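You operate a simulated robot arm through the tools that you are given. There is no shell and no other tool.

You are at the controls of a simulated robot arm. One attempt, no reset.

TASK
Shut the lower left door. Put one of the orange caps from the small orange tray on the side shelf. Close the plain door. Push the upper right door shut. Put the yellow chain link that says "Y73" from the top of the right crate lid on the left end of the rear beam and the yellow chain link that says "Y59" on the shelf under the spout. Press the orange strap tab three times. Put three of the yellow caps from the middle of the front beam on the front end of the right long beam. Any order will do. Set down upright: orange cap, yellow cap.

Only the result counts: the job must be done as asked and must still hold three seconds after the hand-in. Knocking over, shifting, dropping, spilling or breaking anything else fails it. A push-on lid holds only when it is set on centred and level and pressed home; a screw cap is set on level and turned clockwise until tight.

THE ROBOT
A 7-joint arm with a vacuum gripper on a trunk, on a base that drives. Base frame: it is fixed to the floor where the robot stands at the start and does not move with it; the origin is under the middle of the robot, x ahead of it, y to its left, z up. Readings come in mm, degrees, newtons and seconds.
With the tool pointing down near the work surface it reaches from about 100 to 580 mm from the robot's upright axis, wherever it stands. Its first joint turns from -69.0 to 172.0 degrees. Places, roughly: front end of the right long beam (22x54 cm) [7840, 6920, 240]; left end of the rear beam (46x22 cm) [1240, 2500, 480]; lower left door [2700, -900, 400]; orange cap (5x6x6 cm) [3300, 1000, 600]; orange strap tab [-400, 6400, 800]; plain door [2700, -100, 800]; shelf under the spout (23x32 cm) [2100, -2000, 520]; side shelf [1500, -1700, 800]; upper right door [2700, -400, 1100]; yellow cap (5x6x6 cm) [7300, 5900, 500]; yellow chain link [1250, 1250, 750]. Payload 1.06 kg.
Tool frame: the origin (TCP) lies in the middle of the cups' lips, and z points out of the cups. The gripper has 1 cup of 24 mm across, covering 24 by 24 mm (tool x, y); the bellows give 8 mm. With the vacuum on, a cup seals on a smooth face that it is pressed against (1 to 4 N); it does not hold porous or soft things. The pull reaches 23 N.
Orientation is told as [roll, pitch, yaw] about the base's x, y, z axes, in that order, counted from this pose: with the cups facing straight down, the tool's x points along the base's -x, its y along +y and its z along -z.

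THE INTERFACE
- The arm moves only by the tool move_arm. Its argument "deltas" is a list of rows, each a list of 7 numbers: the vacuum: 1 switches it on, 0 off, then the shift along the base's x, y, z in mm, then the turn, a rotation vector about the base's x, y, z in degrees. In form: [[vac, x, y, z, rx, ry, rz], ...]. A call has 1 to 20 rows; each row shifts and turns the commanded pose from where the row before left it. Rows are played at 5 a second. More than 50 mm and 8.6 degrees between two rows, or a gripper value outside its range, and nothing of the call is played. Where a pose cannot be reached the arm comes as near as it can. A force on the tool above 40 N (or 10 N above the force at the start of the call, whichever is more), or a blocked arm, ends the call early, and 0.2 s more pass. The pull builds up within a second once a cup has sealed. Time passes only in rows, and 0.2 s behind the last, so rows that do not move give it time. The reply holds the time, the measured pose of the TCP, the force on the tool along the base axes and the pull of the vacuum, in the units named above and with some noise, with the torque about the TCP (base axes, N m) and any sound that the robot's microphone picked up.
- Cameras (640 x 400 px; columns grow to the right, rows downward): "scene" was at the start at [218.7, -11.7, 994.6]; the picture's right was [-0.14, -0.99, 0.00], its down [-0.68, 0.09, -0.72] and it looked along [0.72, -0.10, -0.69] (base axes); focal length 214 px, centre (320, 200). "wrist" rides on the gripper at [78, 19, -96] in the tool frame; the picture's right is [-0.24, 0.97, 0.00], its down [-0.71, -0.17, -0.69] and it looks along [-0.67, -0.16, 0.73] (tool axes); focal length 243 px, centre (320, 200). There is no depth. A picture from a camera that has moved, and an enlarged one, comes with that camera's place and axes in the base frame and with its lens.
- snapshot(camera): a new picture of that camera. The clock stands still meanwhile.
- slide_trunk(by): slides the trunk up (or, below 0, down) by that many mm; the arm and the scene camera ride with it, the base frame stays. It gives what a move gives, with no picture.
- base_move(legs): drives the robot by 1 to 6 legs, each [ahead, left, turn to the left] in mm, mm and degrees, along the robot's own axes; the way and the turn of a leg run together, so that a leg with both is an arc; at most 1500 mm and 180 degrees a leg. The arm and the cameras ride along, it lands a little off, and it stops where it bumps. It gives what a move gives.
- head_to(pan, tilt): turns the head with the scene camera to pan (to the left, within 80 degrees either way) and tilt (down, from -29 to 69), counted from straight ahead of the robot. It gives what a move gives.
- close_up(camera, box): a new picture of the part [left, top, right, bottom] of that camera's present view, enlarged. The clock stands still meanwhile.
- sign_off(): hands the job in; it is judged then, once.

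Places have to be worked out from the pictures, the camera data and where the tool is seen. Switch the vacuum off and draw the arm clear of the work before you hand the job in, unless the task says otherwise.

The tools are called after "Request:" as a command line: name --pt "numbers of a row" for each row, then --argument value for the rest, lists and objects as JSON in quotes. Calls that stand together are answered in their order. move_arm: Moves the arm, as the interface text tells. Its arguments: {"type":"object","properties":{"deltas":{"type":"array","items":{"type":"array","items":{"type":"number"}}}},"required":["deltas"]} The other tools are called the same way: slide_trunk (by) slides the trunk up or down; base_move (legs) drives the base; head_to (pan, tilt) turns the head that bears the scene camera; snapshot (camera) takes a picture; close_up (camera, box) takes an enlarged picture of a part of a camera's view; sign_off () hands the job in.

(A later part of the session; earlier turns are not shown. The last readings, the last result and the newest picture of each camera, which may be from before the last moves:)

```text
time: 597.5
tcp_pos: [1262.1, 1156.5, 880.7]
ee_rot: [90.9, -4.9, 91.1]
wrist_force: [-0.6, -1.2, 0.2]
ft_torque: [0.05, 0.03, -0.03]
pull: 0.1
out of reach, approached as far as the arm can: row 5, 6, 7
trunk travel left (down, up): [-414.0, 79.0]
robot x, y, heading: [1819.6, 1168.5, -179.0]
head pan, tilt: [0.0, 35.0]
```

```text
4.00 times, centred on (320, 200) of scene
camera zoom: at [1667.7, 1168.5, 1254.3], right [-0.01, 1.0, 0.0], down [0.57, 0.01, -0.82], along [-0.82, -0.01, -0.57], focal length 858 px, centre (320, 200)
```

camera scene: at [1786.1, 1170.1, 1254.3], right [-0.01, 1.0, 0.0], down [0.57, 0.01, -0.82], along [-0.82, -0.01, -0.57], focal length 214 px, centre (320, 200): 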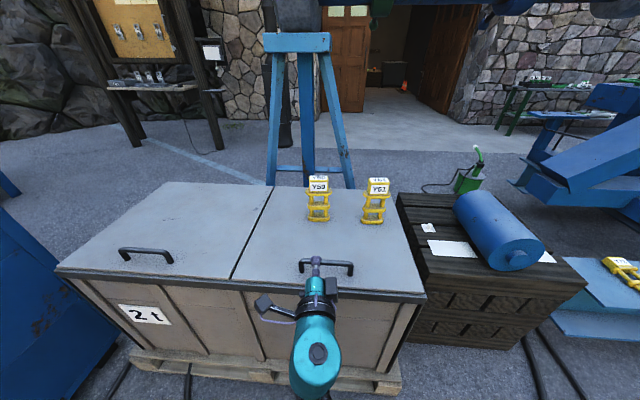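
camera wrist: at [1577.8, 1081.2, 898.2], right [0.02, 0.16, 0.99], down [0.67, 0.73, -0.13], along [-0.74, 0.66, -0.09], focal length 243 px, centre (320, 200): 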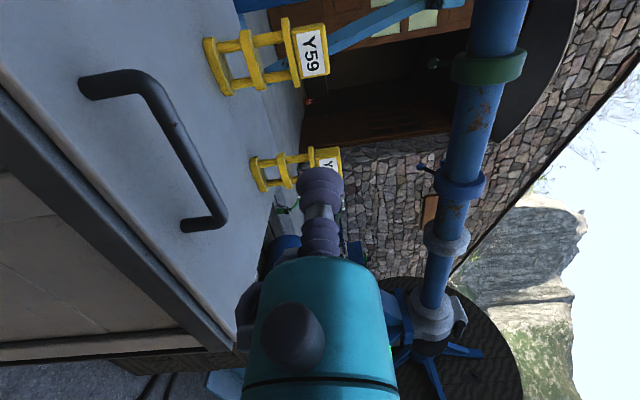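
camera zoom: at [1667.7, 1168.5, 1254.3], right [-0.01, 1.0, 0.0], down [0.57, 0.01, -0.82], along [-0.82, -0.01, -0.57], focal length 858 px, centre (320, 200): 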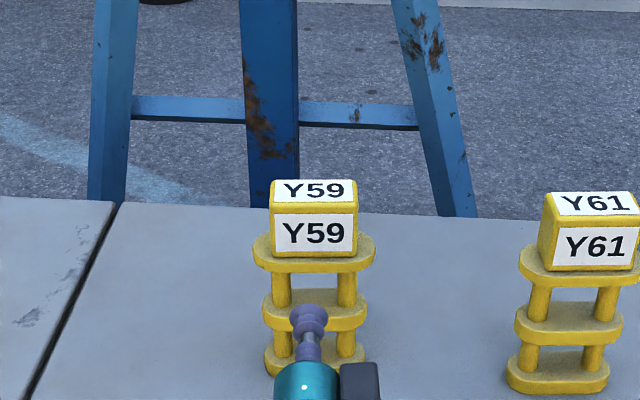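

With this roll the reach ends at ~557 mm. I retract a little, roll back about 35°, keeping the camera above handle height, and test the reach again.

Request:
move_arm --pt "0 50 0 0 0 0 0" --pt "0 40 0 0 0 0 0" --pt "0 10 0 0 7 0 0" --pt "0 0 0 0 7 0 0" --pt "0 0 0 0 7 0 0" --pt "0 0 0 0 7 0 0" --pt "0 0 0 0 7 0 0"

Request:
move_arm --pt "0 -30 0 0 0 0 0" --pt "0 -30 0 0 0 0 0" --pt "0 -20 0 0 0 0 0" --pt "0 -20 0 0 0 0 0" --pt "0 -20 0 0 0 0 0" --pt "0 -20 0 0 0 0 0"

```text
time: 599.1
tcp_pos: [1363.2, 1156.6, 881.1]
ee_rot: [90.3, -40.0, 91.3]
wrist_force: [0.9, -0.3, 0.7]
ft_torque: [0.0, -0.04, -0.03]
pull: 0.1
trunk travel left (down, up): [-414.0, 79.0]
robot x, y, heading: [1822.0, 1169.4, -179.2]
head pan, tilt: [0.0, 35.0]
```

```text
time: 600.5
tcp_pos: [1224.3, 1156.2, 881.1]
ee_rot: [90.4, -40.0, 91.4]
wrist_force: [-0.4, -0.4, 0.6]
ft_torque: [0.01, 0.05, 0.0]
pull: 0.0
trunk travel left (down, up): [-414.0, 79.0]
robot x, y, heading: [1823.7, 1173.9, -179.2]
head pan, tilt: [0.0, 35.0]
```

No contact with the handle and the reach is fine now. I continue to ~15 mm from the label.

Request:
move_arm --pt "0 -20 0 0 0 0 0" --pt "0 -18 0 0 0 0 0" --pt "1 0 0 0 0 0 0"

Request:
close_up --camera "wrist" --box '[240, 100, 400, 200]'

Request:
close_up --camera "scene" --box '[240, 150, 400, 250]'

```text
time: 601.3
tcp_pos: [1184.6, 1157.0, 880.8]
ee_rot: [90.2, -39.8, 91.3]
wrist_force: [-0.1, 0.2, -0.3]
ft_torque: [0.0, 0.03, 0.02]
pull: 0.1
trunk travel left (down, up): [-414.0, 79.0]
robot x, y, heading: [1821.3, 1172.6, -179.3]
head pan, tilt: [0.0, 35.0]
```

```text
4.00 times, centred on (320, 150) of wrist
camera zoom: at [1282.5, 1089.4, 845.3], right [0.02, -0.44, 0.9], down [0.67, 0.67, 0.32], along [-0.74, 0.6, 0.31], focal length 970 px, centre (320, 400)
```

zoom: 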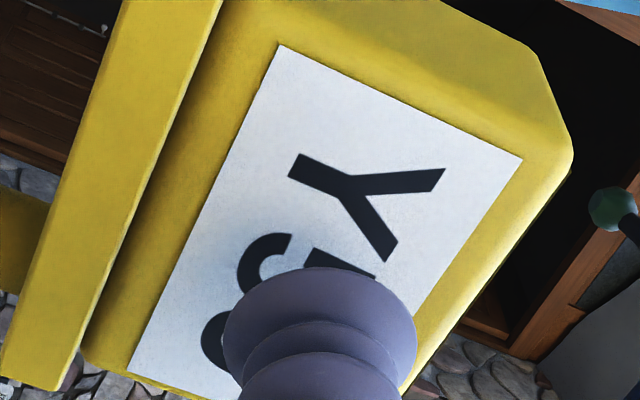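

```text
4.00 times, centred on (320, 200) of scene
camera zoom: at [1667.8, 1168.5, 1254.3], right [-0.01, 1.0, 0.0], down [0.57, 0.01, -0.82], along [-0.82, -0.01, -0.57], focal length 858 px, centre (320, 200)
```

zoom: 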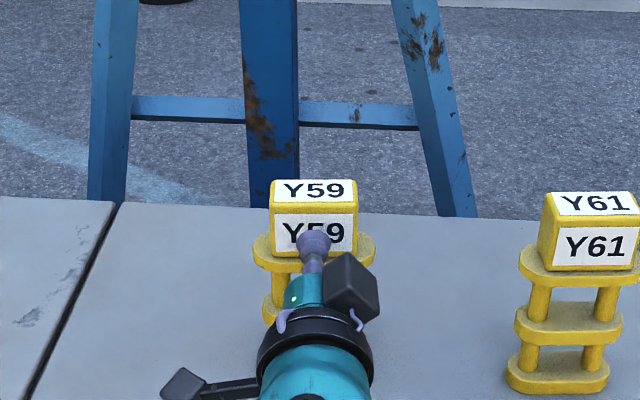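

The contact point projects onto the label's centre. Creeping in with the vacuum on.

Request:
move_arm --pt "1 -5 0 0 0 0 0" --pt "1 -4 0 0 0 0 0" --pt "1 -2 0 0 0 0 0" --pt "1 0 0 0 0 0 0"

Request:
move_arm --pt "1 -1 0 0 0 0 0" --pt "1 -1 0 0 0 0 0" --pt "1 0 0 0 0 0 0"

```text
time: 602.3
tcp_pos: [1174.8, 1157.2, 881.0]
ee_rot: [90.3, -39.9, 91.3]
wrist_force: [0.3, -0.1, 0.7]
ft_torque: [0.0, 0.01, -0.02]
pull: 0.0
trunk travel left (down, up): [-414.0, 79.0]
robot x, y, heading: [1818.2, 1169.2, -179.5]
head pan, tilt: [0.0, 35.0]
```

```text
time: 603.1
tcp_pos: [1172.8, 1157.3, 879.6]
ee_rot: [90.2, -39.8, 91.2]
wrist_force: [-0.2, 2.1, 0.5]
ft_torque: [0.12, 0.05, -0.02]
pull: 22.4
trunk travel left (down, up): [-414.0, 79.0]
robot x, y, heading: [1823.4, 1172.5, -179.0]
head pan, tilt: [0.0, 35.0]
```

Sealed. I lift by the trunk, then retract above the handle height.

Request:
slide_trunk --by 8

Request:
slide_trunk --by 68

Request:
move_arm --pt "1 5 0 10 0 0 0" --pt "1 10 0 10 0 0 0" --pt "1 15 0 10 0 0 0" --pt "1 0 0 0 0 0 0"

Request:
snapshot --camera "scene"

```text
time: 603.7
tcp_pos: [1173.7, 1156.2, 888.7]
ee_rot: [90.2, -39.9, 91.4]
wrist_force: [-0.6, 0.4, -3.8]
ft_torque: [-0.04, -0.07, 0.01]
pull: 23.1
trunk travel left (down, up): [-422.0, 71.0]
robot x, y, heading: [1818.4, 1171.6, -179.1]
head pan, tilt: [0.0, 35.0]
```

```text
time: 604.8
tcp_pos: [1172.8, 1156.9, 956.5]
ee_rot: [90.1, -39.9, 91.4]
wrist_force: [0.5, 0.8, -4.7]
ft_torque: [0.05, -0.05, -0.01]
pull: 22.6
trunk travel left (down, up): [-490.0, 3.0]
robot x, y, heading: [1819.3, 1172.0, -179.1]
head pan, tilt: [0.0, 35.0]
```

```text
time: 605.8
tcp_pos: [1203.4, 1157.6, 987.1]
ee_rot: [90.1, -39.9, 91.5]
wrist_force: [-0.1, -0.5, -3.9]
ft_torque: [0.04, -0.09, -0.02]
pull: 23.1
trunk travel left (down, up): [-490.0, 3.0]
robot x, y, heading: [1821.7, 1172.0, -179.0]
head pan, tilt: [0.0, 35.0]
```

```text
taken
camera scene: at [1731.7, 1169.4, 1338.8], right [-0.01, 1.0, 0.0], down [0.57, 0.01, -0.82], along [-0.82, -0.01, -0.57], focal length 214 px, centre (320, 200)
```

scene: 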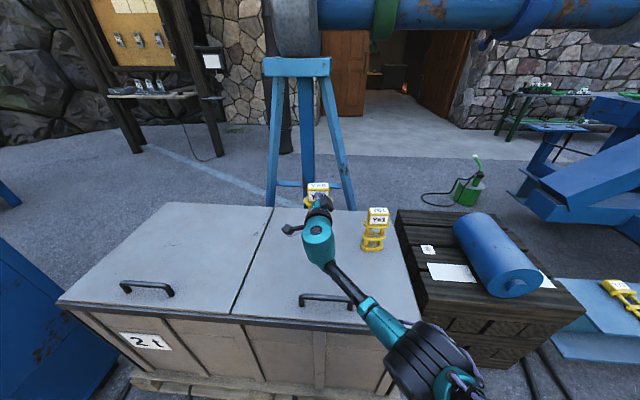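

Y59 is held well above the handles. I back away, draw the arm in moderately, and begin the drive with the turn spread over the long legs.

Request:
base_move --legs '[[-320, 0, 0]]'

Request:
move_arm --pt "1 20 0 -10 0 0 0" --pt "1 25 0 -20 0 0 0" --pt "1 25 0 -20 0 0 0" --pt "1 25 0 -20 0 0 0" --pt "1 20 0 -10 0 0 0"

Request:
base_move --legs '[[0, -420, 0], [-1400, 0, 0], [-1380, 0, 0]]'

```text
time: 607.9
tcp_pos: [1515.3, 1161.4, 987.0]
ee_rot: [90.3, -39.9, 91.3]
wrist_force: [0.3, 0.0, -3.5]
ft_torque: [0.01, -0.08, 0.03]
pull: 23.1
trunk travel left (down, up): [-490.0, 3.0]
robot x, y, heading: [2134.1, 1173.5, -179.4]
head pan, tilt: [0.0, 35.0]
```

```text
time: 609.1
tcp_pos: [1630.1, 1161.1, 906.9]
ee_rot: [90.2, -39.9, 91.4]
wrist_force: [-0.1, -0.3, -4.2]
ft_torque: [-0.03, -0.05, -0.02]
pull: 23.3
trunk travel left (down, up): [-490.0, 3.0]
robot x, y, heading: [2132.2, 1179.6, -179.2]
head pan, tilt: [0.0, 35.0]
```

```text
time: 626.3
tcp_pos: [4394.4, 1636.8, 907.2]
ee_rot: [90.2, -39.9, 91.4]
wrist_force: [-0.1, -0.2, -4.6]
ft_torque: [0.01, -0.03, 0.03]
pull: 22.7
trunk travel left (down, up): [-490.0, 3.0]
robot x, y, heading: [4900.1, 1649.7, -179.2]
head pan, tilt: [0.0, 35.0]
```

Still held. Next legs go down the open side with a gentle turn.

Request:
base_move --legs '[[-190, 934, -15], [-407, 860, -15]]'

```text
time: 642.3
tcp_pos: [4606.2, -8.6, 906.1]
ee_rot: [90.2, -40.0, 62.3]
wrist_force: [-0.3, -0.6, -4.9]
ft_torque: [-0.02, -0.06, 0.01]
pull: 22.9
trunk travel left (down, up): [-490.0, 3.0]
robot x, y, heading: [5053.0, -238.1, 151.5]
head pan, tilt: [0.0, 35.0]
```

Request:
base_move --legs '[[-167, 1376, -20], [-628, 1236, -20]]'

```text
time: 665.4
tcp_pos: [3436.0, -2154.1, 906.6]
ee_rot: [90.1, -39.9, 21.7]
wrist_force: [0.0, -0.7, -4.4]
ft_torque: [-0.06, -0.01, 0.01]
pull: 22.7
trunk travel left (down, up): [-490.0, 3.0]
robot x, y, heading: [3625.2, -2620.0, 111.3]
head pan, tilt: [0.0, 35.0]
```

Request:
base_move --legs '[[51, 703, -21.3], [0, 920, 0]]'

Request:
head_to --pan 0 --tilt 35

Request:
snapshot --camera "scene"

```text
time: 680.1
tcp_pos: [1983.5, -2225.4, 907.5]
ee_rot: [90.1, -39.9, 2.1]
wrist_force: [0.6, 1.1, -3.9]
ft_torque: [-0.08, 0.01, 0.03]
pull: 22.8
trunk travel left (down, up): [-490.0, 3.0]
robot x, y, heading: [2005.4, -2730.2, 91.4]
head pan, tilt: [0.0, 35.0]
```

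```text
time: 680.7
tcp_pos: [1984.5, -2224.7, 906.1]
ee_rot: [90.1, -40.0, 2.0]
wrist_force: [0.4, 0.4, -3.7]
ft_torque: [-0.08, 0.01, -0.01]
pull: 23.0
trunk travel left (down, up): [-490.0, 3.0]
robot x, y, heading: [2003.9, -2732.8, 91.4]
head pan, tilt: [0.0, 35.0]
```

```text
taken
camera scene: at [2002.9, -2636.9, 1338.8], right [1.0, 0.02, 0.0], down [0.01, -0.57, -0.82], along [-0.02, 0.82, -0.57], focal length 214 px, centre (320, 200)
```

scene: 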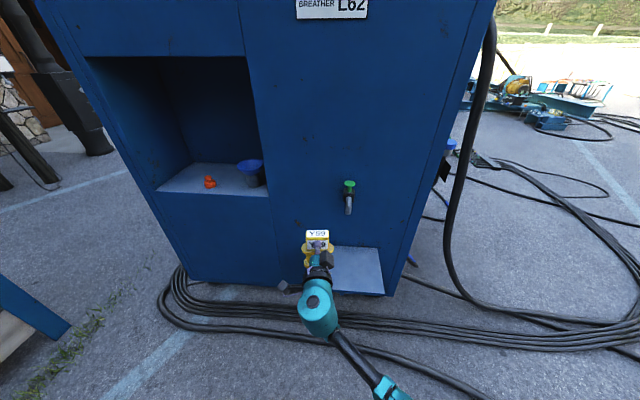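

Y59 is safe, and the orange cap is seen standing in the niche. Shelf spans x≈1915–2260, y≈-2120…-1880. I advance 137 mm and lower toward it.

Request:
base_move --legs '[[137, -8, 0]]'

Request:
slide_trunk --by -205

Request:
snapshot --camera "scene"

Request:
close_up --camera "scene" --box '[240, 180, 432, 300]'

```text
time: 682.0
tcp_pos: [1989.3, -2090.4, 904.8]
ee_rot: [90.0, -40.0, 1.9]
wrist_force: [-0.1, 0.0, -3.5]
ft_torque: [-0.07, 0.0, -0.03]
pull: 22.9
trunk travel left (down, up): [-490.0, 3.0]
robot x, y, heading: [2005.3, -2594.7, 91.4]
head pan, tilt: [0.0, 35.0]
```

```text
time: 684.2
tcp_pos: [1988.4, -2091.2, 701.3]
ee_rot: [90.1, -39.9, 1.8]
wrist_force: [0.3, -0.8, -4.2]
ft_torque: [-0.1, 0.01, -0.01]
pull: 23.0
trunk travel left (down, up): [-285.0, 208.0]
robot x, y, heading: [2003.5, -2590.5, 91.2]
head pan, tilt: [0.0, 35.0]
```

```text
taken
camera scene: at [2005.4, -2401.8, 1120.2], right [1.0, 0.02, 0.0], down [0.01, -0.57, -0.82], along [-0.02, 0.82, -0.57], focal length 214 px, centre (320, 200)
```

scene: 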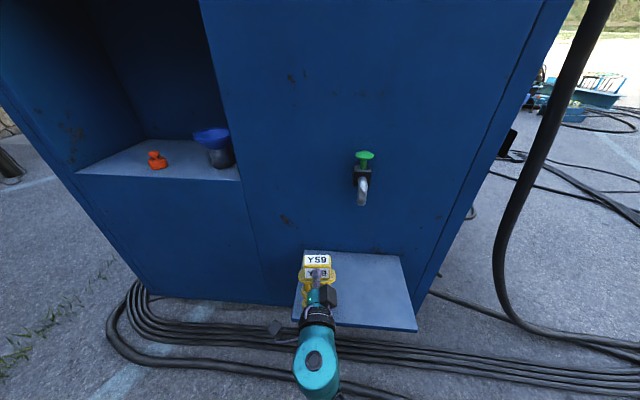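

```text
3.33 times, centred on (336, 240) of scene
camera zoom: at [2005.4, -2401.8, 1120.2], right [1.0, 0.02, 0.0], down [0.01, -0.57, -0.82], along [-0.02, 0.82, -0.57], focal length 715 px, centre (267, 67)
```

zoom: 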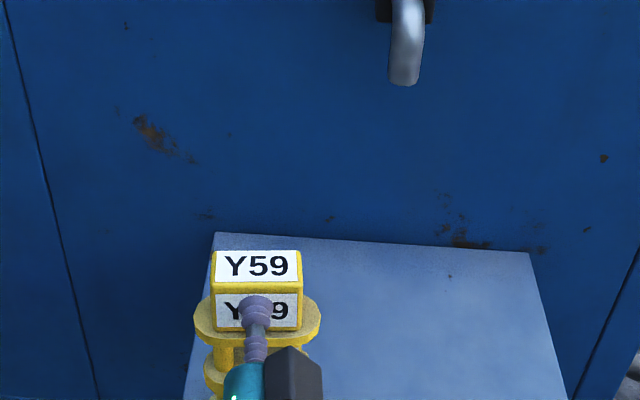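

The link is a bit close to the shelf's left edge (≈25 mm), so I shift it 28 mm to the right and lower further.

Request:
move_arm --pt "1 10 0 0 0 0 0" --pt "1 10 0 0 0 0 0" --pt "1 8 0 0 0 0 0" --pt "1 0 0 -8 0 0 0" --pt "1 0 0 -6 0 0 0" --pt "1 0 0 -3 0 0 0" --pt "1 0 0 0 0 0 0"

Request:
close_up --camera "scene" --box '[240, 180, 432, 300]'

```text
time: 685.8
tcp_pos: [2016.6, -2093.0, 683.0]
ee_rot: [90.1, -39.9, 1.8]
wrist_force: [0.6, 0.2, -4.8]
ft_torque: [-0.05, -0.03, 0.0]
pull: 22.8
trunk travel left (down, up): [-285.0, 208.0]
robot x, y, heading: [2011.9, -2593.9, 91.4]
head pan, tilt: [0.0, 35.0]
```

```text
3.33 times, centred on (336, 240) of scene
camera zoom: at [2005.4, -2401.8, 1120.2], right [1.0, 0.02, 0.0], down [0.01, -0.57, -0.82], along [-0.02, 0.82, -0.57], focal length 715 px, centre (267, 67)
```

zoom: 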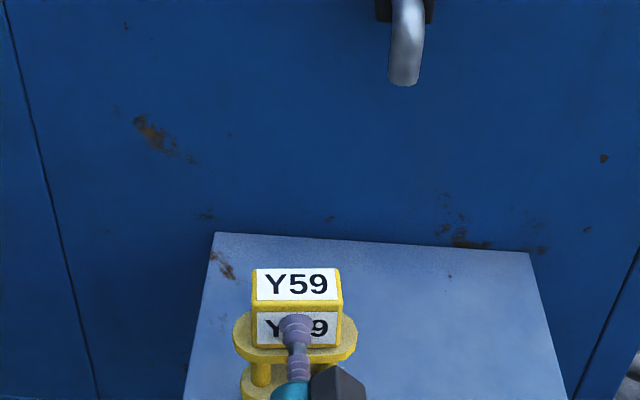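

Request:
move_arm --pt "1 0 0 -2 0 0 0" --pt "1 0 0 -2 0 0 0" --pt "1 0 0 -2 0 0 0" --pt "1 0 0 0 0 0 0"

Request:
move_arm --pt "1 0 0 -1.5 0 0 0" --pt "1 0 0 0 0 0 0"

Request:
move_arm --pt "1 0 0 -1.5 0 0 0" --pt "1 0 0 0 0 0 0"

Request:
move_arm --pt "1 0 0 -1.5 0 0 0" --pt "1 0 0 0 0 0 0"

```text
time: 686.8
tcp_pos: [2016.7, -2092.7, 679.4]
ee_rot: [90.1, -40.0, 1.8]
wrist_force: [-0.2, -0.7, 1.0]
ft_torque: [-0.12, -0.09, -0.03]
pull: 21.9
trunk travel left (down, up): [-285.0, 208.0]
robot x, y, heading: [2007.3, -2589.4, 91.2]
head pan, tilt: [0.0, 35.0]
```

```text
time: 687.4
tcp_pos: [2015.2, -2092.9, 676.6]
ee_rot: [90.3, -39.7, 1.8]
wrist_force: [1.0, -1.7, 11.1]
ft_torque: [-0.18, 0.01, 0.0]
pull: 22.8
trunk travel left (down, up): [-285.0, 208.0]
robot x, y, heading: [2007.6, -2595.1, 91.2]
head pan, tilt: [0.0, 35.0]
```

```text
time: 688.0
tcp_pos: [2015.7, -2092.4, 675.7]
ee_rot: [90.2, -39.9, 1.8]
wrist_force: [-1.2, -1.7, 10.1]
ft_torque: [-0.11, -0.01, -0.02]
pull: 23.3
trunk travel left (down, up): [-285.0, 208.0]
robot x, y, heading: [2006.3, -2592.5, 91.4]
head pan, tilt: [0.0, 35.0]
```

```text
time: 688.6
tcp_pos: [2017.1, -2091.9, 674.4]
ee_rot: [90.1, -39.9, 2.0]
wrist_force: [-2.3, -1.0, 10.0]
ft_torque: [-0.08, 0.04, -0.05]
pull: 22.8
trunk travel left (down, up): [-285.0, 208.0]
robot x, y, heading: [2006.8, -2595.3, 91.1]
head pan, tilt: [0.0, 35.0]
```

Contact at ≈678. I raise ~3.5 mm to unload, then draw back 4 mm so the cup doesn't push the link on release.

Request:
move_arm --pt "1 0 0 2 0 0 0" --pt "1 0 0 1.5 0 0 0" --pt "1 0 0 0 0 0 0"

Request:
move_arm --pt "1 0 -2 0 0 0 0" --pt "1 0 -2 0 0 0 0" --pt "1 0 0 0 0 0 0"

Request:
close_up --camera "scene" --box '[240, 180, 432, 300]'

```text
time: 689.4
tcp_pos: [2016.9, -2092.0, 676.8]
ee_rot: [90.0, -39.9, 2.0]
wrist_force: [-0.7, -0.4, -4.0]
ft_torque: [-0.09, -0.03, 0.0]
pull: 22.5
trunk travel left (down, up): [-285.0, 208.0]
robot x, y, heading: [2006.5, -2595.0, 91.3]
head pan, tilt: [0.0, 35.0]
```

```text
time: 690.2
tcp_pos: [2016.8, -2094.7, 678.2]
ee_rot: [90.1, -39.8, 1.9]
wrist_force: [0.4, -0.3, -4.5]
ft_torque: [-0.11, 0.0, 0.0]
pull: 22.8
trunk travel left (down, up): [-285.0, 208.0]
robot x, y, heading: [2005.4, -2593.9, 91.4]
head pan, tilt: [0.0, 35.0]
```

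```text
3.33 times, centred on (336, 240) of scene
camera zoom: at [2005.4, -2401.8, 1120.2], right [1.0, 0.02, 0.0], down [0.01, -0.57, -0.82], along [-0.02, 0.82, -0.57], focal length 715 px, centre (267, 67)
```

zoom: 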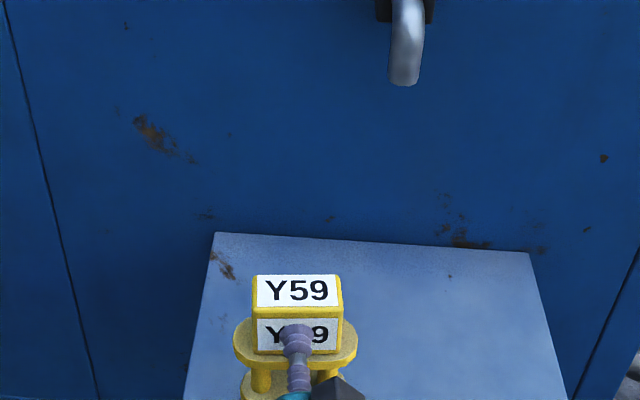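

The load is back on the cup (link just off the shelf). I lower 1 mm at a time until the force is near zero.

Request:
move_arm --pt "1 0 0 -1 0 0 0" --pt "1 0 0 0 0 0 0"

Request:
move_arm --pt "1 0 0 -0.7 0 0 0" --pt "1 0 0 0 0 0 0"

Request:
move_arm --pt "1 0 0 -0.5 0 0 0" --pt "1 0 0 0 0 0 0"

```text
time: 690.8
tcp_pos: [2017.0, -2095.1, 676.3]
ee_rot: [90.2, -39.9, 1.9]
wrist_force: [0.1, -0.5, -5.1]
ft_torque: [-0.06, 0.01, -0.01]
pull: 23.0
trunk travel left (down, up): [-285.0, 208.0]
robot x, y, heading: [2006.6, -2594.0, 91.4]
head pan, tilt: [0.0, 35.0]
```

```text
time: 691.4
tcp_pos: [2016.1, -2095.1, 675.3]
ee_rot: [90.1, -40.0, 1.9]
wrist_force: [0.1, -0.9, -4.2]
ft_torque: [-0.07, 0.02, 0.0]
pull: 23.4
trunk travel left (down, up): [-285.0, 208.0]
robot x, y, heading: [2005.6, -2595.8, 91.3]
head pan, tilt: [0.0, 35.0]
```

```text
time: 692.0
tcp_pos: [2017.4, -2094.4, 675.7]
ee_rot: [90.1, -39.9, 1.9]
wrist_force: [0.0, 0.6, -3.2]
ft_torque: [-0.09, 0.0, -0.01]
pull: 23.3
trunk travel left (down, up): [-285.0, 208.0]
robot x, y, heading: [2007.0, -2593.5, 91.1]
head pan, tilt: [0.0, 35.0]
```

Request:
move_arm --pt "1 0 0 -0.6 0 0 0" --pt "1 0 0 0 0 0 0"

Request:
move_arm --pt "1 0 0 -0.5 0 0 0" --pt "1 0 0 0 0 0 0"

```text
time: 692.6
tcp_pos: [2016.0, -2096.8, 674.9]
ee_rot: [90.0, -39.9, 1.9]
wrist_force: [0.3, 0.2, -1.3]
ft_torque: [-0.05, -0.11, 0.05]
pull: 22.9
trunk travel left (down, up): [-285.0, 208.0]
robot x, y, heading: [2009.2, -2594.8, 91.5]
head pan, tilt: [0.0, 35.0]
```

```text
time: 693.2
tcp_pos: [2015.5, -2096.3, 674.6]
ee_rot: [90.2, -39.9, 1.9]
wrist_force: [-0.3, -0.3, 1.7]
ft_torque: [0.0, -0.11, 0.0]
pull: 23.0
trunk travel left (down, up): [-285.0, 208.0]
robot x, y, heading: [2008.7, -2594.3, 91.3]
head pan, tilt: [0.0, 35.0]
```

The link now rests on the shelf with near-zero force. I draw back 2 mm (slight tension) and release.

Request:
move_arm --pt "1 0 -2 0 0 0 0" --pt "1 0 0 0 0 0 0"

Request:
move_arm --pt "0 0 -1 0 0 0 0" --pt "0 0 -3 0 0 0 0" --pt "0 0 -10 0 0 0 0" --pt "0 0 -20 0 0 0 0"

Request:
close_up --camera "scene" --box '[240, 180, 432, 300]'

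```text
time: 693.8
tcp_pos: [2016.6, -2098.7, 673.6]
ee_rot: [90.2, -39.9, 1.9]
wrist_force: [-0.3, -0.2, 2.5]
ft_torque: [0.09, -0.06, 0.0]
pull: 22.9
trunk travel left (down, up): [-285.0, 208.0]
robot x, y, heading: [2006.8, -2593.6, 91.1]
head pan, tilt: [0.0, 35.0]
```

```text
time: 694.8
tcp_pos: [2016.5, -2134.0, 674.1]
ee_rot: [90.2, -39.8, 1.9]
wrist_force: [0.4, -0.5, -0.3]
ft_torque: [-0.01, -0.01, -0.03]
pull: 0.0
trunk travel left (down, up): [-285.0, 208.0]
robot x, y, heading: [2006.3, -2596.9, 91.2]
head pan, tilt: [0.0, 35.0]
```

```text
3.33 times, centred on (336, 240) of scene
camera zoom: at [2005.4, -2402.1, 1120.3], right [1.0, 0.02, 0.0], down [0.01, -0.57, -0.82], along [-0.02, 0.82, -0.57], focal length 715 px, centre (267, 67)
```

zoom: 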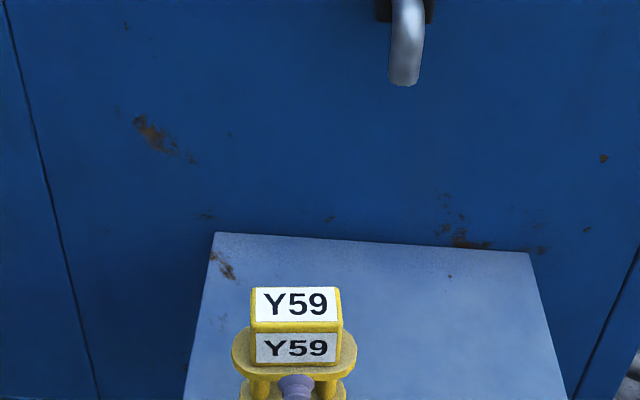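

Released. Let me verify that Y59 stands stable.

Request:
move_arm --pt "0 0 -40 0 0 0 0" --pt "0 0 -40 0 0 0 0" --pt "0 0 0 0 0 0 0" --pt "0 0 0 0 0 0 0" --pt "0 0 0 0 0 0 0"

Request:
close_up --camera "scene" --box '[240, 180, 432, 300]'

Request:
snapshot --camera "wrist"

```text
time: 696.0
tcp_pos: [2015.4, -2211.8, 674.4]
ee_rot: [90.1, -39.9, 1.9]
wrist_force: [-0.4, 0.2, -0.1]
ft_torque: [-0.04, 0.01, -0.01]
pull: 0.1
trunk travel left (down, up): [-285.0, 208.0]
robot x, y, heading: [2001.8, -2595.5, 91.2]
head pan, tilt: [0.0, 35.0]
```

```text
3.33 times, centred on (336, 240) of scene
camera zoom: at [2005.4, -2402.0, 1120.3], right [1.0, 0.02, 0.0], down [0.01, -0.57, -0.82], along [-0.02, 0.82, -0.57], focal length 715 px, centre (267, 67)
```

zoom: 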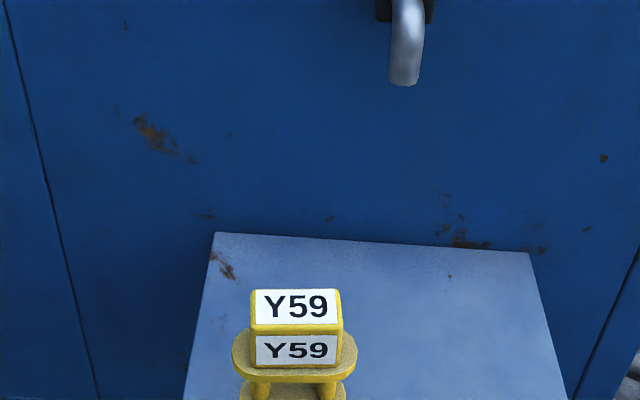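

```text
taken
camera wrist: at [1946.0, -2309.0, 638.6], right [-0.44, -0.02, 0.9], down [0.68, -0.66, 0.32], along [0.59, 0.75, 0.3], focal length 243 px, centre (320, 200)
```

wrist: 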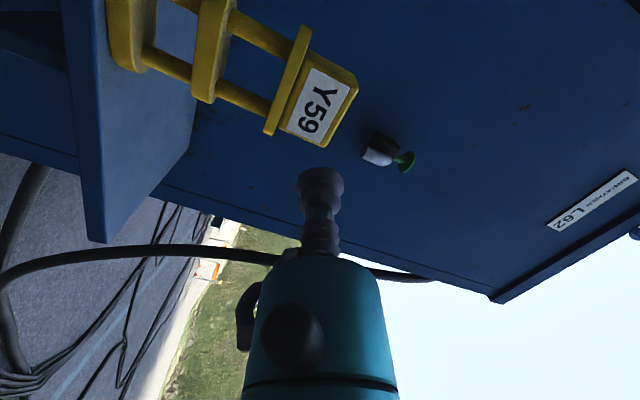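

Request:
close_up --camera "wrist" --box '[40, 0, 232, 120]'

Request:
head_to --pan 0 --tilt 50

Request:
snapshot --camera "scene"

```text
3.33 times, centred on (136, 60) of wrist
camera zoom: at [1946.0, -2309.0, 638.6], right [-0.44, -0.02, 0.9], down [0.68, -0.66, 0.32], along [0.59, 0.75, 0.3], focal length 809 px, centre (933, 667)
```

zoom: 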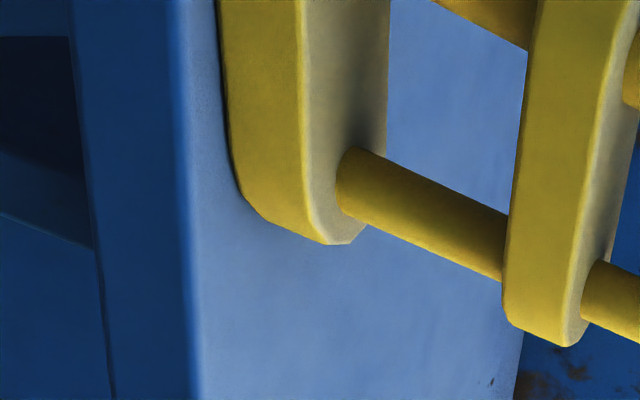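

```text
time: 696.8
tcp_pos: [2015.9, -2212.0, 674.5]
ee_rot: [90.2, -39.9, 1.9]
wrist_force: [0.4, 0.2, 0.0]
ft_torque: [-0.01, -0.02, 0.0]
pull: 0.1
trunk travel left (down, up): [-285.0, 208.0]
robot x, y, heading: [2007.6, -2594.0, 91.4]
head pan, tilt: [0.0, 50.0]
```

```text
taken
camera scene: at [2005.7, -2413.0, 1098.6], right [1.0, 0.02, 0.0], down [0.02, -0.77, -0.64], along [-0.01, 0.64, -0.77], focal length 214 px, centre (320, 200)
```

scene: 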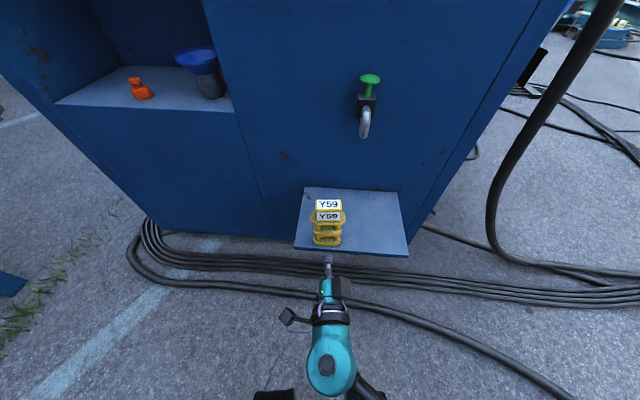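

Y59 stands fully on the shelf. I back off and return the tool to pointing down for the remaining jobs.

Request:
base_move --legs '[[-130, 0, 0]]'

Request:
move_arm --pt "0 0 20 0 0 -8.3 0" --pt "0 0 20 0 0 -8.3 0" --pt "0 0 20 0 0 -8.4 0" --pt "0 0 20 0 0 -8.4 0" --pt "0 0 15 0 0 -8.4 0" --pt "0 0 0 0 0 -8.3 0"

Request:
move_arm --pt "0 0 0 -8 -8.4 0 0" --pt "0 0 0 -8 -8.4 0 0" --pt "0 0 0 -8 -8.4 0 0" --pt "0 0 0 -8 -8.4 0 0" --pt "0 0 0 -8 -8.4 0 0" --pt "0 0 0 -8 -8.4 0 0" --pt "0 0 0 -8 -8.4 0 0" --pt "0 0 0 -8 -8.4 0 0" --pt "0 0 0 -8 -8.4 0 0" --pt "0 0 0 -8 -8.4 0 0" --pt "0 0 0 0 -6 0 0"

```text
time: 698.0
tcp_pos: [2018.2, -2342.6, 674.0]
ee_rot: [90.1, -39.9, 1.8]
wrist_force: [0.5, 0.6, -0.1]
ft_torque: [0.0, 0.0, 0.04]
pull: 0.1
trunk travel left (down, up): [-285.0, 208.0]
robot x, y, heading: [2010.7, -2720.9, 91.1]
head pan, tilt: [0.0, 50.0]
```

```text
time: 699.4
tcp_pos: [2016.8, -2249.4, 674.8]
ee_rot: [-4.7, -88.5, 96.0]
wrist_force: [-0.9, -0.2, 0.6]
ft_torque: [-0.03, 0.0, -0.02]
pull: 0.0
trunk travel left (down, up): [-285.0, 208.0]
robot x, y, heading: [2011.8, -2727.3, 91.5]
head pan, tilt: [0.0, 50.0]
```

```text
time: 701.8
tcp_pos: [2017.7, -2248.6, 592.2]
ee_rot: [1.3, 1.8, 90.1]
wrist_force: [-0.1, 0.8, -0.1]
ft_torque: [-0.01, -0.02, -0.02]
pull: 0.0
trunk travel left (down, up): [-285.0, 208.0]
robot x, y, heading: [2009.8, -2724.5, 91.3]
head pan, tilt: [0.0, 50.0]
```

Tool is down again (small residual tilt corrected). I now drive round toward the front of the machine to find the yellow caps.

Request:
move_arm --pt "0 0 -25 0 0.9 -0.6 0.4" --pt "0 0 -25 0 0.9 -0.6 0.4" --pt "0 0 -25 0 0 0 0"

Request:
base_move --legs '[[60, -1400, 0], [700, -900, 0], [1150, -700, 0], [1100, -330, 0], [1000, 0, 0]]'

Request:
head_to --pan -30 --tilt 15

Request:
snapshot --camera "scene"

```text
time: 702.6
tcp_pos: [2017.2, -2321.8, 593.6]
ee_rot: [0.2, -0.3, 90.8]
wrist_force: [0.4, 0.0, -1.6]
ft_torque: [0.02, 0.04, 0.03]
pull: 0.0
trunk travel left (down, up): [-285.0, 208.0]
robot x, y, heading: [2007.0, -2725.1, 91.3]
head pan, tilt: [0.0, 50.0]
```

```text
time: 739.3
tcp_pos: [5264.9, 1710.7, 592.0]
ee_rot: [0.2, -0.2, 89.6]
wrist_force: [1.7, -0.1, -0.1]
ft_torque: [0.02, -0.01, 0.04]
pull: 0.0
trunk travel left (down, up): [-285.0, 208.0]
robot x, y, heading: [5246.4, 1307.4, 90.3]
head pan, tilt: [0.0, 50.0]
```

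```text
time: 740.3
tcp_pos: [5265.3, 1712.0, 592.8]
ee_rot: [0.2, -0.3, 89.6]
wrist_force: [-0.5, -1.2, 1.0]
ft_torque: [0.0, 0.02, 0.01]
pull: 0.1
trunk travel left (down, up): [-285.0, 208.0]
robot x, y, heading: [5246.5, 1309.3, 90.1]
head pan, tilt: [-30.0, 15.0]
```

```text
taken
camera scene: at [5296.9, 1494.3, 1152.2], right [0.87, -0.5, 0.0], down [-0.13, -0.23, -0.97], along [0.48, 0.84, -0.26], focal length 214 px, centre (320, 200)
```

scene: 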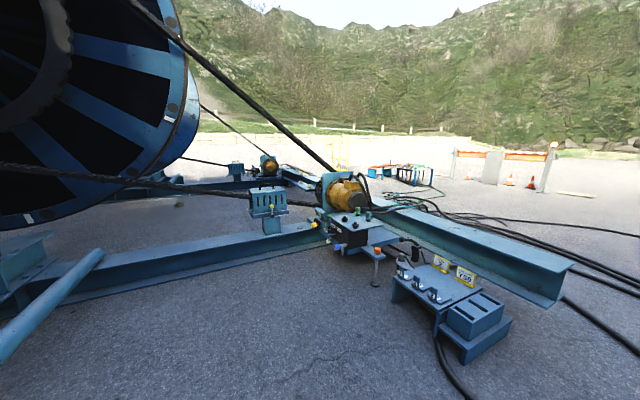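

The yellow caps' area projects near (300,172). I zoom there.

Request:
close_up --camera "scene" --box '[200, 130, 456, 290]'

Request:
close_up --camera "scene" --box '[250, 145, 330, 195]'

```text
2.50 times, centred on (328, 210) of scene
camera zoom: at [5296.9, 1494.3, 1152.2], right [0.87, -0.5, 0.0], down [-0.13, -0.23, -0.97], along [0.48, 0.84, -0.26], focal length 536 px, centre (300, 175)
```

zoom: 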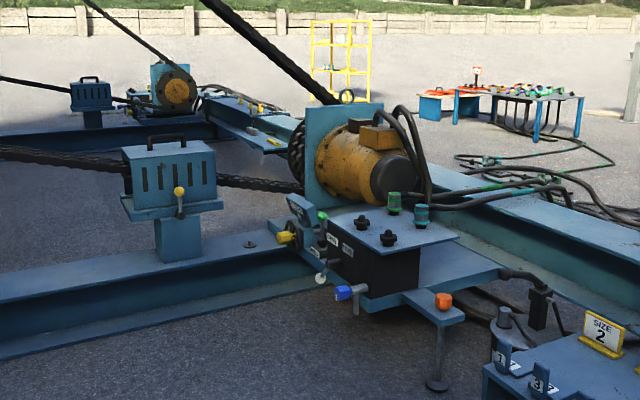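

```text
8.00 times, centred on (290, 170) of scene
camera zoom: at [5296.9, 1494.3, 1152.2], right [0.87, -0.5, 0.0], down [-0.13, -0.23, -0.97], along [0.48, 0.84, -0.26], focal length 1716 px, centre (560, 440)
```

zoom: 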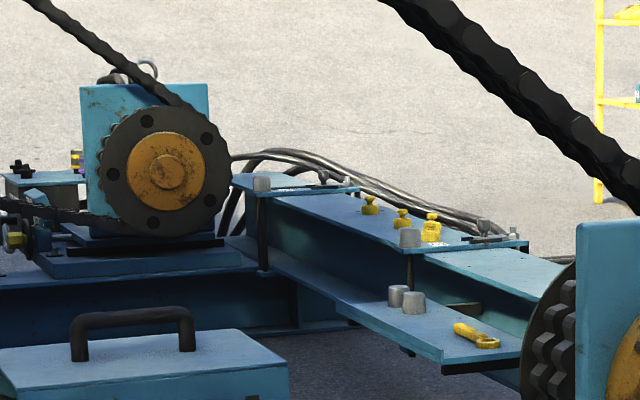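

The three yellow caps sit on the front beam at about (7325,5950,~500). I need to get to the machine's front (x>7600), so I drive around its near end, looking as I go.

Request:
base_move --legs '[[-500, -1100, 0], [0, -1400, 0]]'

Request:
head_to --pan -10 --tilt 20

Request:
snapshot --camera "scene"

```text
time: 762.4
tcp_pos: [7780.9, 1192.6, 593.5]
ee_rot: [0.2, -0.4, 88.3]
wrist_force: [0.4, -0.4, 0.0]
ft_torque: [-0.02, -0.01, -0.02]
pull: 0.1
trunk travel left (down, up): [-285.0, 208.0]
robot x, y, heading: [7754.4, 788.9, 88.8]
head pan, tilt: [-30.0, 15.0]
```

```text
time: 763.2
tcp_pos: [7780.3, 1193.1, 592.2]
ee_rot: [0.2, -0.3, 88.3]
wrist_force: [-0.3, 0.1, -0.1]
ft_torque: [0.02, -0.04, -0.01]
pull: 0.1
trunk travel left (down, up): [-285.0, 208.0]
robot x, y, heading: [7755.1, 788.5, 88.9]
head pan, tilt: [-10.0, 20.0]
```

```text
taken
camera scene: at [7777.5, 985.6, 1144.2], right [0.98, -0.19, 0.0], down [-0.07, -0.34, -0.94], along [0.18, 0.92, -0.34], focal length 214 px, centre (320, 200)
```

scene: 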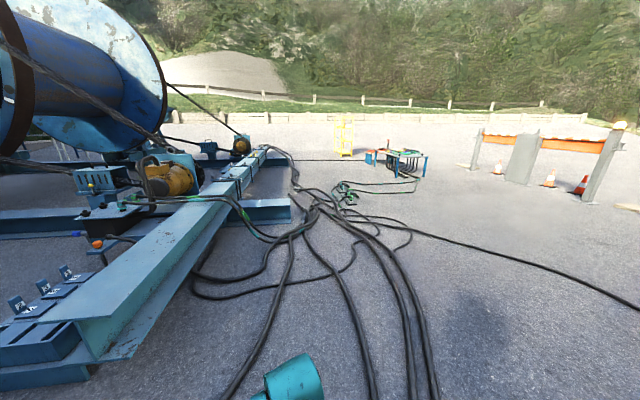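

The front beam runs along y at x≈7500 with a clear strip in front of it (only floor hoses). I drive over to x≈8500 and then along the front.

Request:
base_move --legs '[[0, -780, 1], [1300, 0, 0], [1300, 0, 0]]'

Request:
head_to --pan 25 --tilt 20

Request:
snapshot --camera "scene"

```text
time: 782.5
tcp_pos: [8633.5, 3704.3, 593.2]
ee_rot: [0.2, -0.3, 88.9]
wrist_force: [0.5, 0.0, 0.4]
ft_torque: [0.02, 0.03, -0.01]
pull: 0.1
trunk travel left (down, up): [-285.0, 208.0]
robot x, y, heading: [8611.1, 3298.3, 89.6]
head pan, tilt: [-10.0, 20.0]
```

```text
time: 783.5
tcp_pos: [8634.2, 3702.8, 593.3]
ee_rot: [0.2, -0.3, 89.0]
wrist_force: [-0.3, -0.3, -0.2]
ft_torque: [0.0, 0.02, -0.02]
pull: 0.1
trunk travel left (down, up): [-285.0, 208.0]
robot x, y, heading: [8610.0, 3298.8, 89.7]
head pan, tilt: [25.0, 20.0]
```

```text
taken
camera scene: at [8577.8, 3489.4, 1144.1], right [0.91, 0.42, 0.0], down [0.14, -0.31, -0.94], along [-0.39, 0.85, -0.34], focal length 214 px, centre (320, 200)
```

scene: 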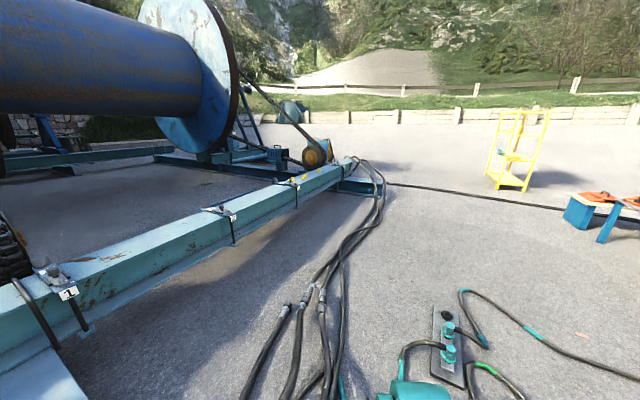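

A connector pad lies ahead-right at about (8870,4470). I shift left to x≈8420 and proceed.

Request:
base_move --legs '[[0, 200, 0], [1200, 0, 0], [1200, 0, 0]]'

Request:
head_to --pan 50 --tilt 20

Request:
snapshot --camera "scene"

```text
time: 797.2
tcp_pos: [8507.2, 6080.6, 593.7]
ee_rot: [0.2, -0.4, 87.8]
wrist_force: [0.1, 0.0, 0.6]
ft_torque: [0.0, -0.05, 0.0]
pull: 0.1
trunk travel left (down, up): [-285.0, 208.0]
robot x, y, heading: [8478.4, 5678.0, 88.2]
head pan, tilt: [25.0, 20.0]
```

```text
time: 798.1
tcp_pos: [8506.7, 6081.6, 592.9]
ee_rot: [0.2, -0.3, 87.8]
wrist_force: [0.3, 1.1, -0.8]
ft_torque: [-0.06, 0.04, -0.02]
pull: 0.1
trunk travel left (down, up): [-285.0, 208.0]
robot x, y, heading: [8476.5, 5675.9, 88.7]
head pan, tilt: [50.0, 20.0]
```

```text
taken
camera scene: at [8413.5, 5845.0, 1144.1], right [0.66, 0.75, 0.0], down [0.26, -0.23, -0.94], along [-0.7, 0.62, -0.34], focal length 214 px, centre (320, 200)
```

scene: 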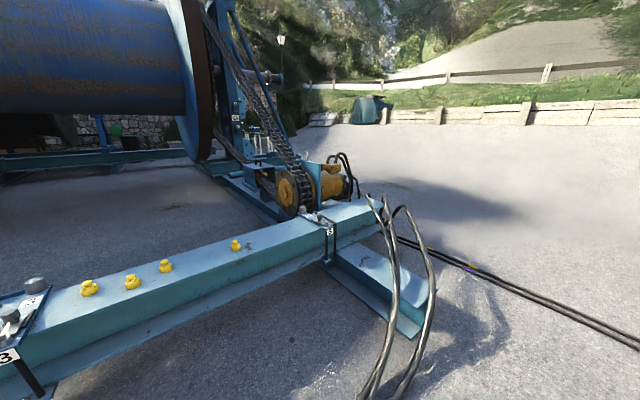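

Four yellow caps stand on the front beam (y≈5593, 5732, 5855, 6174; x≈7290–7330), and the long-beam stub's end is at about x 7570–8110, y 6810–7030, z≈240. With heading +y I can pick with the arm turned left and place with it forward, without turning the base. I move close to the beam.

Request:
base_move --legs '[[0, 640, 1.5]]'

Request:
head_to --pan 70 --tilt 40

Request:
snapshot --camera "scene"

Request:
head_to --pan 10 --tilt 30

Request:
snapshot --camera "scene"

```text
time: 804.2
tcp_pos: [7853.8, 6091.3, 593.3]
ee_rot: [0.1, -0.3, 89.3]
wrist_force: [-0.4, -0.2, -1.1]
ft_torque: [-0.03, 0.03, -0.01]
pull: 0.1
trunk travel left (down, up): [-285.0, 208.0]
robot x, y, heading: [7834.6, 5688.4, 89.6]
head pan, tilt: [50.0, 20.0]
```

```text
time: 805.0
tcp_pos: [7854.0, 6092.2, 593.4]
ee_rot: [0.2, -0.3, 89.3]
wrist_force: [-0.4, 0.3, -0.7]
ft_torque: [-0.05, 0.0, -0.02]
pull: 0.0
trunk travel left (down, up): [-285.0, 208.0]
robot x, y, heading: [7836.7, 5686.5, 89.9]
head pan, tilt: [70.0, 40.0]
```

```text
taken
camera scene: at [7758.3, 5822.4, 1112.8], right [0.35, 0.94, 0.0], down [0.6, -0.22, -0.77], along [-0.72, 0.26, -0.64], focal length 214 px, centre (320, 200)
```

scene: 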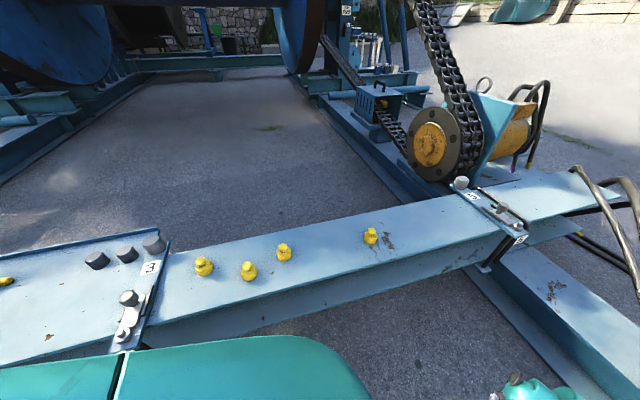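

```text
time: 806.3
tcp_pos: [7855.0, 6091.6, 591.1]
ee_rot: [0.3, -0.2, 89.4]
wrist_force: [0.0, -0.2, 0.8]
ft_torque: [0.02, -0.01, -0.02]
pull: 0.0
trunk travel left (down, up): [-285.0, 208.0]
robot x, y, heading: [7835.6, 5688.6, 89.8]
head pan, tilt: [10.0, 30.0]
```

```text
taken
camera scene: at [7822.5, 5882.1, 1128.1], right [0.99, 0.17, 0.0], down [0.09, -0.49, -0.87], along [-0.15, 0.85, -0.5], focal length 214 px, centre (320, 200)
```

scene: 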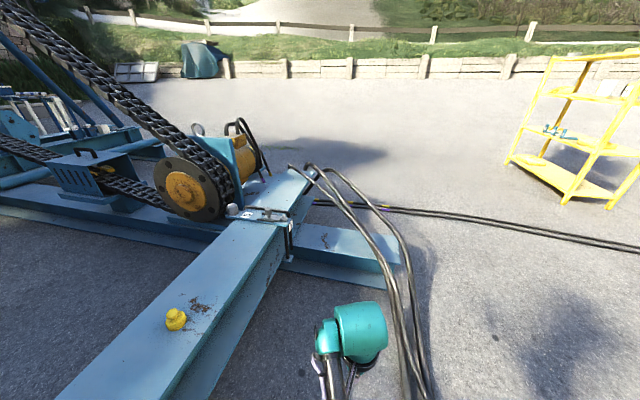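

The stub's free top is at about x 7550–7880 left of the hanging hoses. I move to (7770,5859) and swing the arm to the left over the beam.

Request:
base_move --legs '[[171, 65, 0]]'

Request:
move_arm --pt "0 -45.9 -2.6 0 0 0 6.43" --pt "0 -45.3 -7.7 0 0 0 6.43" --pt "0 -44.2 -12.7 0 0 0 6.43" --pt "0 -42.5 -17.6 0 0 0 6.43" --pt "0 -40.2 -22.3 0 0 0 6.43" --pt "0 -37.5 -26.6 0 0 0 6.43" --pt "0 -34.3 -30.6 0 0 0 6.43" --pt "0 -30.6 -34.3 0 0 0 6.43" --pt "0 -26.6 -37.5 0 0 0 6.43" --pt "0 -22.3 -40.2 0 0 0 6.43" --pt "0 -17.6 -42.5 0 0 0 6.43" --pt "0 -12.7 -44.2 0 0 0 6.43" --pt "0 -7.7 -45.3 0 0 0 6.43" --pt "0 -2.6 -45.9 0 0 0 6.4"

Request:
snapshot --camera "wrist"

```text
time: 807.8
tcp_pos: [7791.3, 6260.9, 593.3]
ee_rot: [0.2, -0.4, 89.2]
wrist_force: [0.1, 0.8, 0.7]
ft_torque: [0.0, -0.02, 0.02]
pull: 0.1
trunk travel left (down, up): [-285.0, 208.0]
robot x, y, heading: [7770.7, 5856.5, 89.6]
head pan, tilt: [10.0, 30.0]
```

```text
time: 810.8
tcp_pos: [7536.3, 5884.1, 555.9]
ee_rot: [0.1, -0.3, 176.0]
wrist_force: [0.6, 1.0, 0.0]
ft_torque: [0.01, 0.01, -0.01]
pull: 0.1
out of reach, approached as far as the arm can: row 7, 8, 9, 10, 11, 13, 14
trunk travel left (down, up): [-285.0, 208.0]
robot x, y, heading: [7771.4, 5855.9, 90.0]
head pan, tilt: [10.0, 30.0]
```

```text
taken
camera wrist: at [7612.9, 5861.0, 652.1], right [-0.3, -0.95, 0.0], down [-0.69, 0.22, 0.69], along [-0.66, 0.21, -0.72], focal length 243 px, centre (320, 200)
```

wrist: 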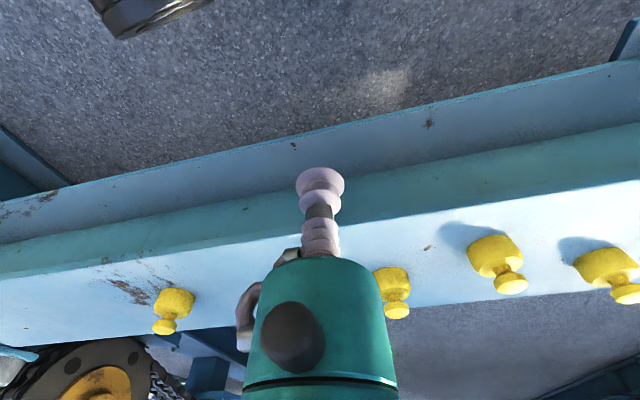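

The arm ended at a shorter radius over the beam's edge. I extend it toward the second cap at about (7289,5859).

Request:
move_arm --pt "0 -25 -3 5 0 0 0" --pt "0 -30 -3 5 0 0 0" --pt "0 -30 -3 0 0 0 0" --pt "0 -30 -3 0 0 0 0" --pt "0 -30 -3 0 0 0 0" --pt "0 -30 -3 0 0 0 0" --pt "0 -30 -3 0 0 0 0" --pt "0 -25 -3 0 0 0 0"

Request:
snapshot --camera "wrist"

```text
time: 812.6
tcp_pos: [7530.4, 5883.5, 555.5]
ee_rot: [0.3, -0.3, 176.0]
wrist_force: [-0.2, -0.7, 0.6]
ft_torque: [0.04, 0.01, 0.02]
pull: 0.0
out of reach, approached as far as the arm can: row 1, 2, 3, 4, 5, 6, 7, 8
trunk travel left (down, up): [-285.0, 208.0]
robot x, y, heading: [7769.4, 5855.6, 89.3]
head pan, tilt: [10.0, 30.0]
```

```text
taken
camera wrist: at [7608.1, 5860.6, 651.1], right [-0.3, -0.95, 0.0], down [-0.69, 0.22, 0.69], along [-0.66, 0.21, -0.73], focal length 243 px, centre (320, 200)
```

wrist: 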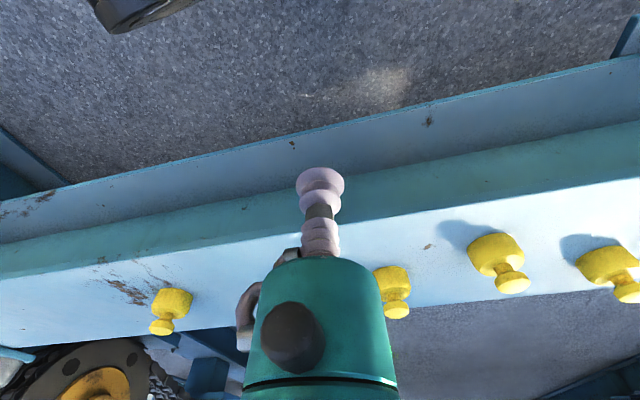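

The left reach is limited in this arm posture. I'll raise the trunk and lower the arm relative to it, then try extending again.

Request:
slide_trunk --by 120

Request:
move_arm --pt "0 0 0 -30 0 0 0" --pt "0 -10 0 -30 0 0 0" --pt "0 -20 0 -30 0 0 0" --pt "0 -25 0 0 0 0 0" --pt "0 -25 0 0 0 0 0" --pt "0 -25 0 0 0 0 0" --pt "0 -25 0 0 0 0 0" --pt "0 -25 0 0 0 0 0"

```text
time: 814.1
tcp_pos: [7542.3, 5928.4, 663.3]
ee_rot: [-5.8, 0.7, 176.0]
wrist_force: [-0.1, -0.2, -0.8]
ft_torque: [0.03, 0.0, 0.03]
pull: 0.0
trunk travel left (down, up): [-405.0, 88.0]
robot x, y, heading: [7774.0, 5857.0, 89.6]
head pan, tilt: [10.0, 30.0]
```

```text
time: 816.1
tcp_pos: [7544.2, 5918.7, 631.9]
ee_rot: [-4.0, 0.9, 175.6]
wrist_force: [-0.5, 0.0, 0.0]
ft_torque: [0.02, 0.01, 0.01]
pull: 0.1
out of reach, approached as far as the arm can: row 2, 3, 4, 5, 6, 7, 8
trunk travel left (down, up): [-405.0, 88.0]
robot x, y, heading: [7768.8, 5855.1, 89.9]
head pan, tilt: [10.0, 30.0]
stopped in row 8: the arm was blocked; the commanded pose is now the measured one
```

The arm reports being blocked. Let me look at its posture.

Request:
head_to --pan 60 --tilt 50

Request:
snapshot --camera "scene"

```text
time: 817.3
tcp_pos: [7543.9, 5920.0, 632.0]
ee_rot: [-4.0, 0.9, 175.5]
wrist_force: [0.1, 1.1, -0.2]
ft_torque: [-0.02, 0.0, 0.02]
pull: 0.1
trunk travel left (down, up): [-405.0, 88.0]
robot x, y, heading: [7773.1, 5862.6, 89.8]
head pan, tilt: [60.0, 50.0]
```

```text
taken
camera scene: at [7707.5, 5968.6, 1222.1], right [0.5, 0.86, 0.0], down [0.66, -0.39, -0.64], along [-0.56, 0.32, -0.77], focal length 214 px, centre (320, 200)
```

scene: 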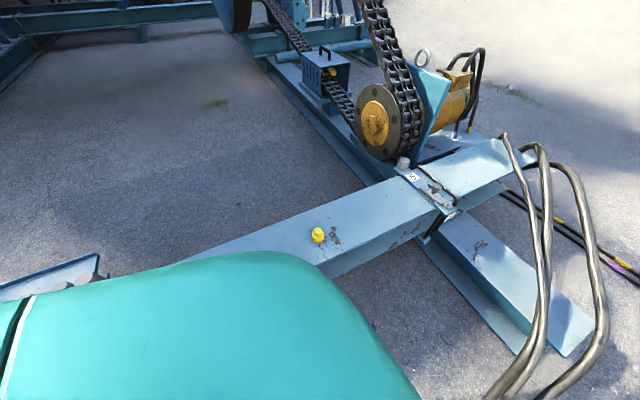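

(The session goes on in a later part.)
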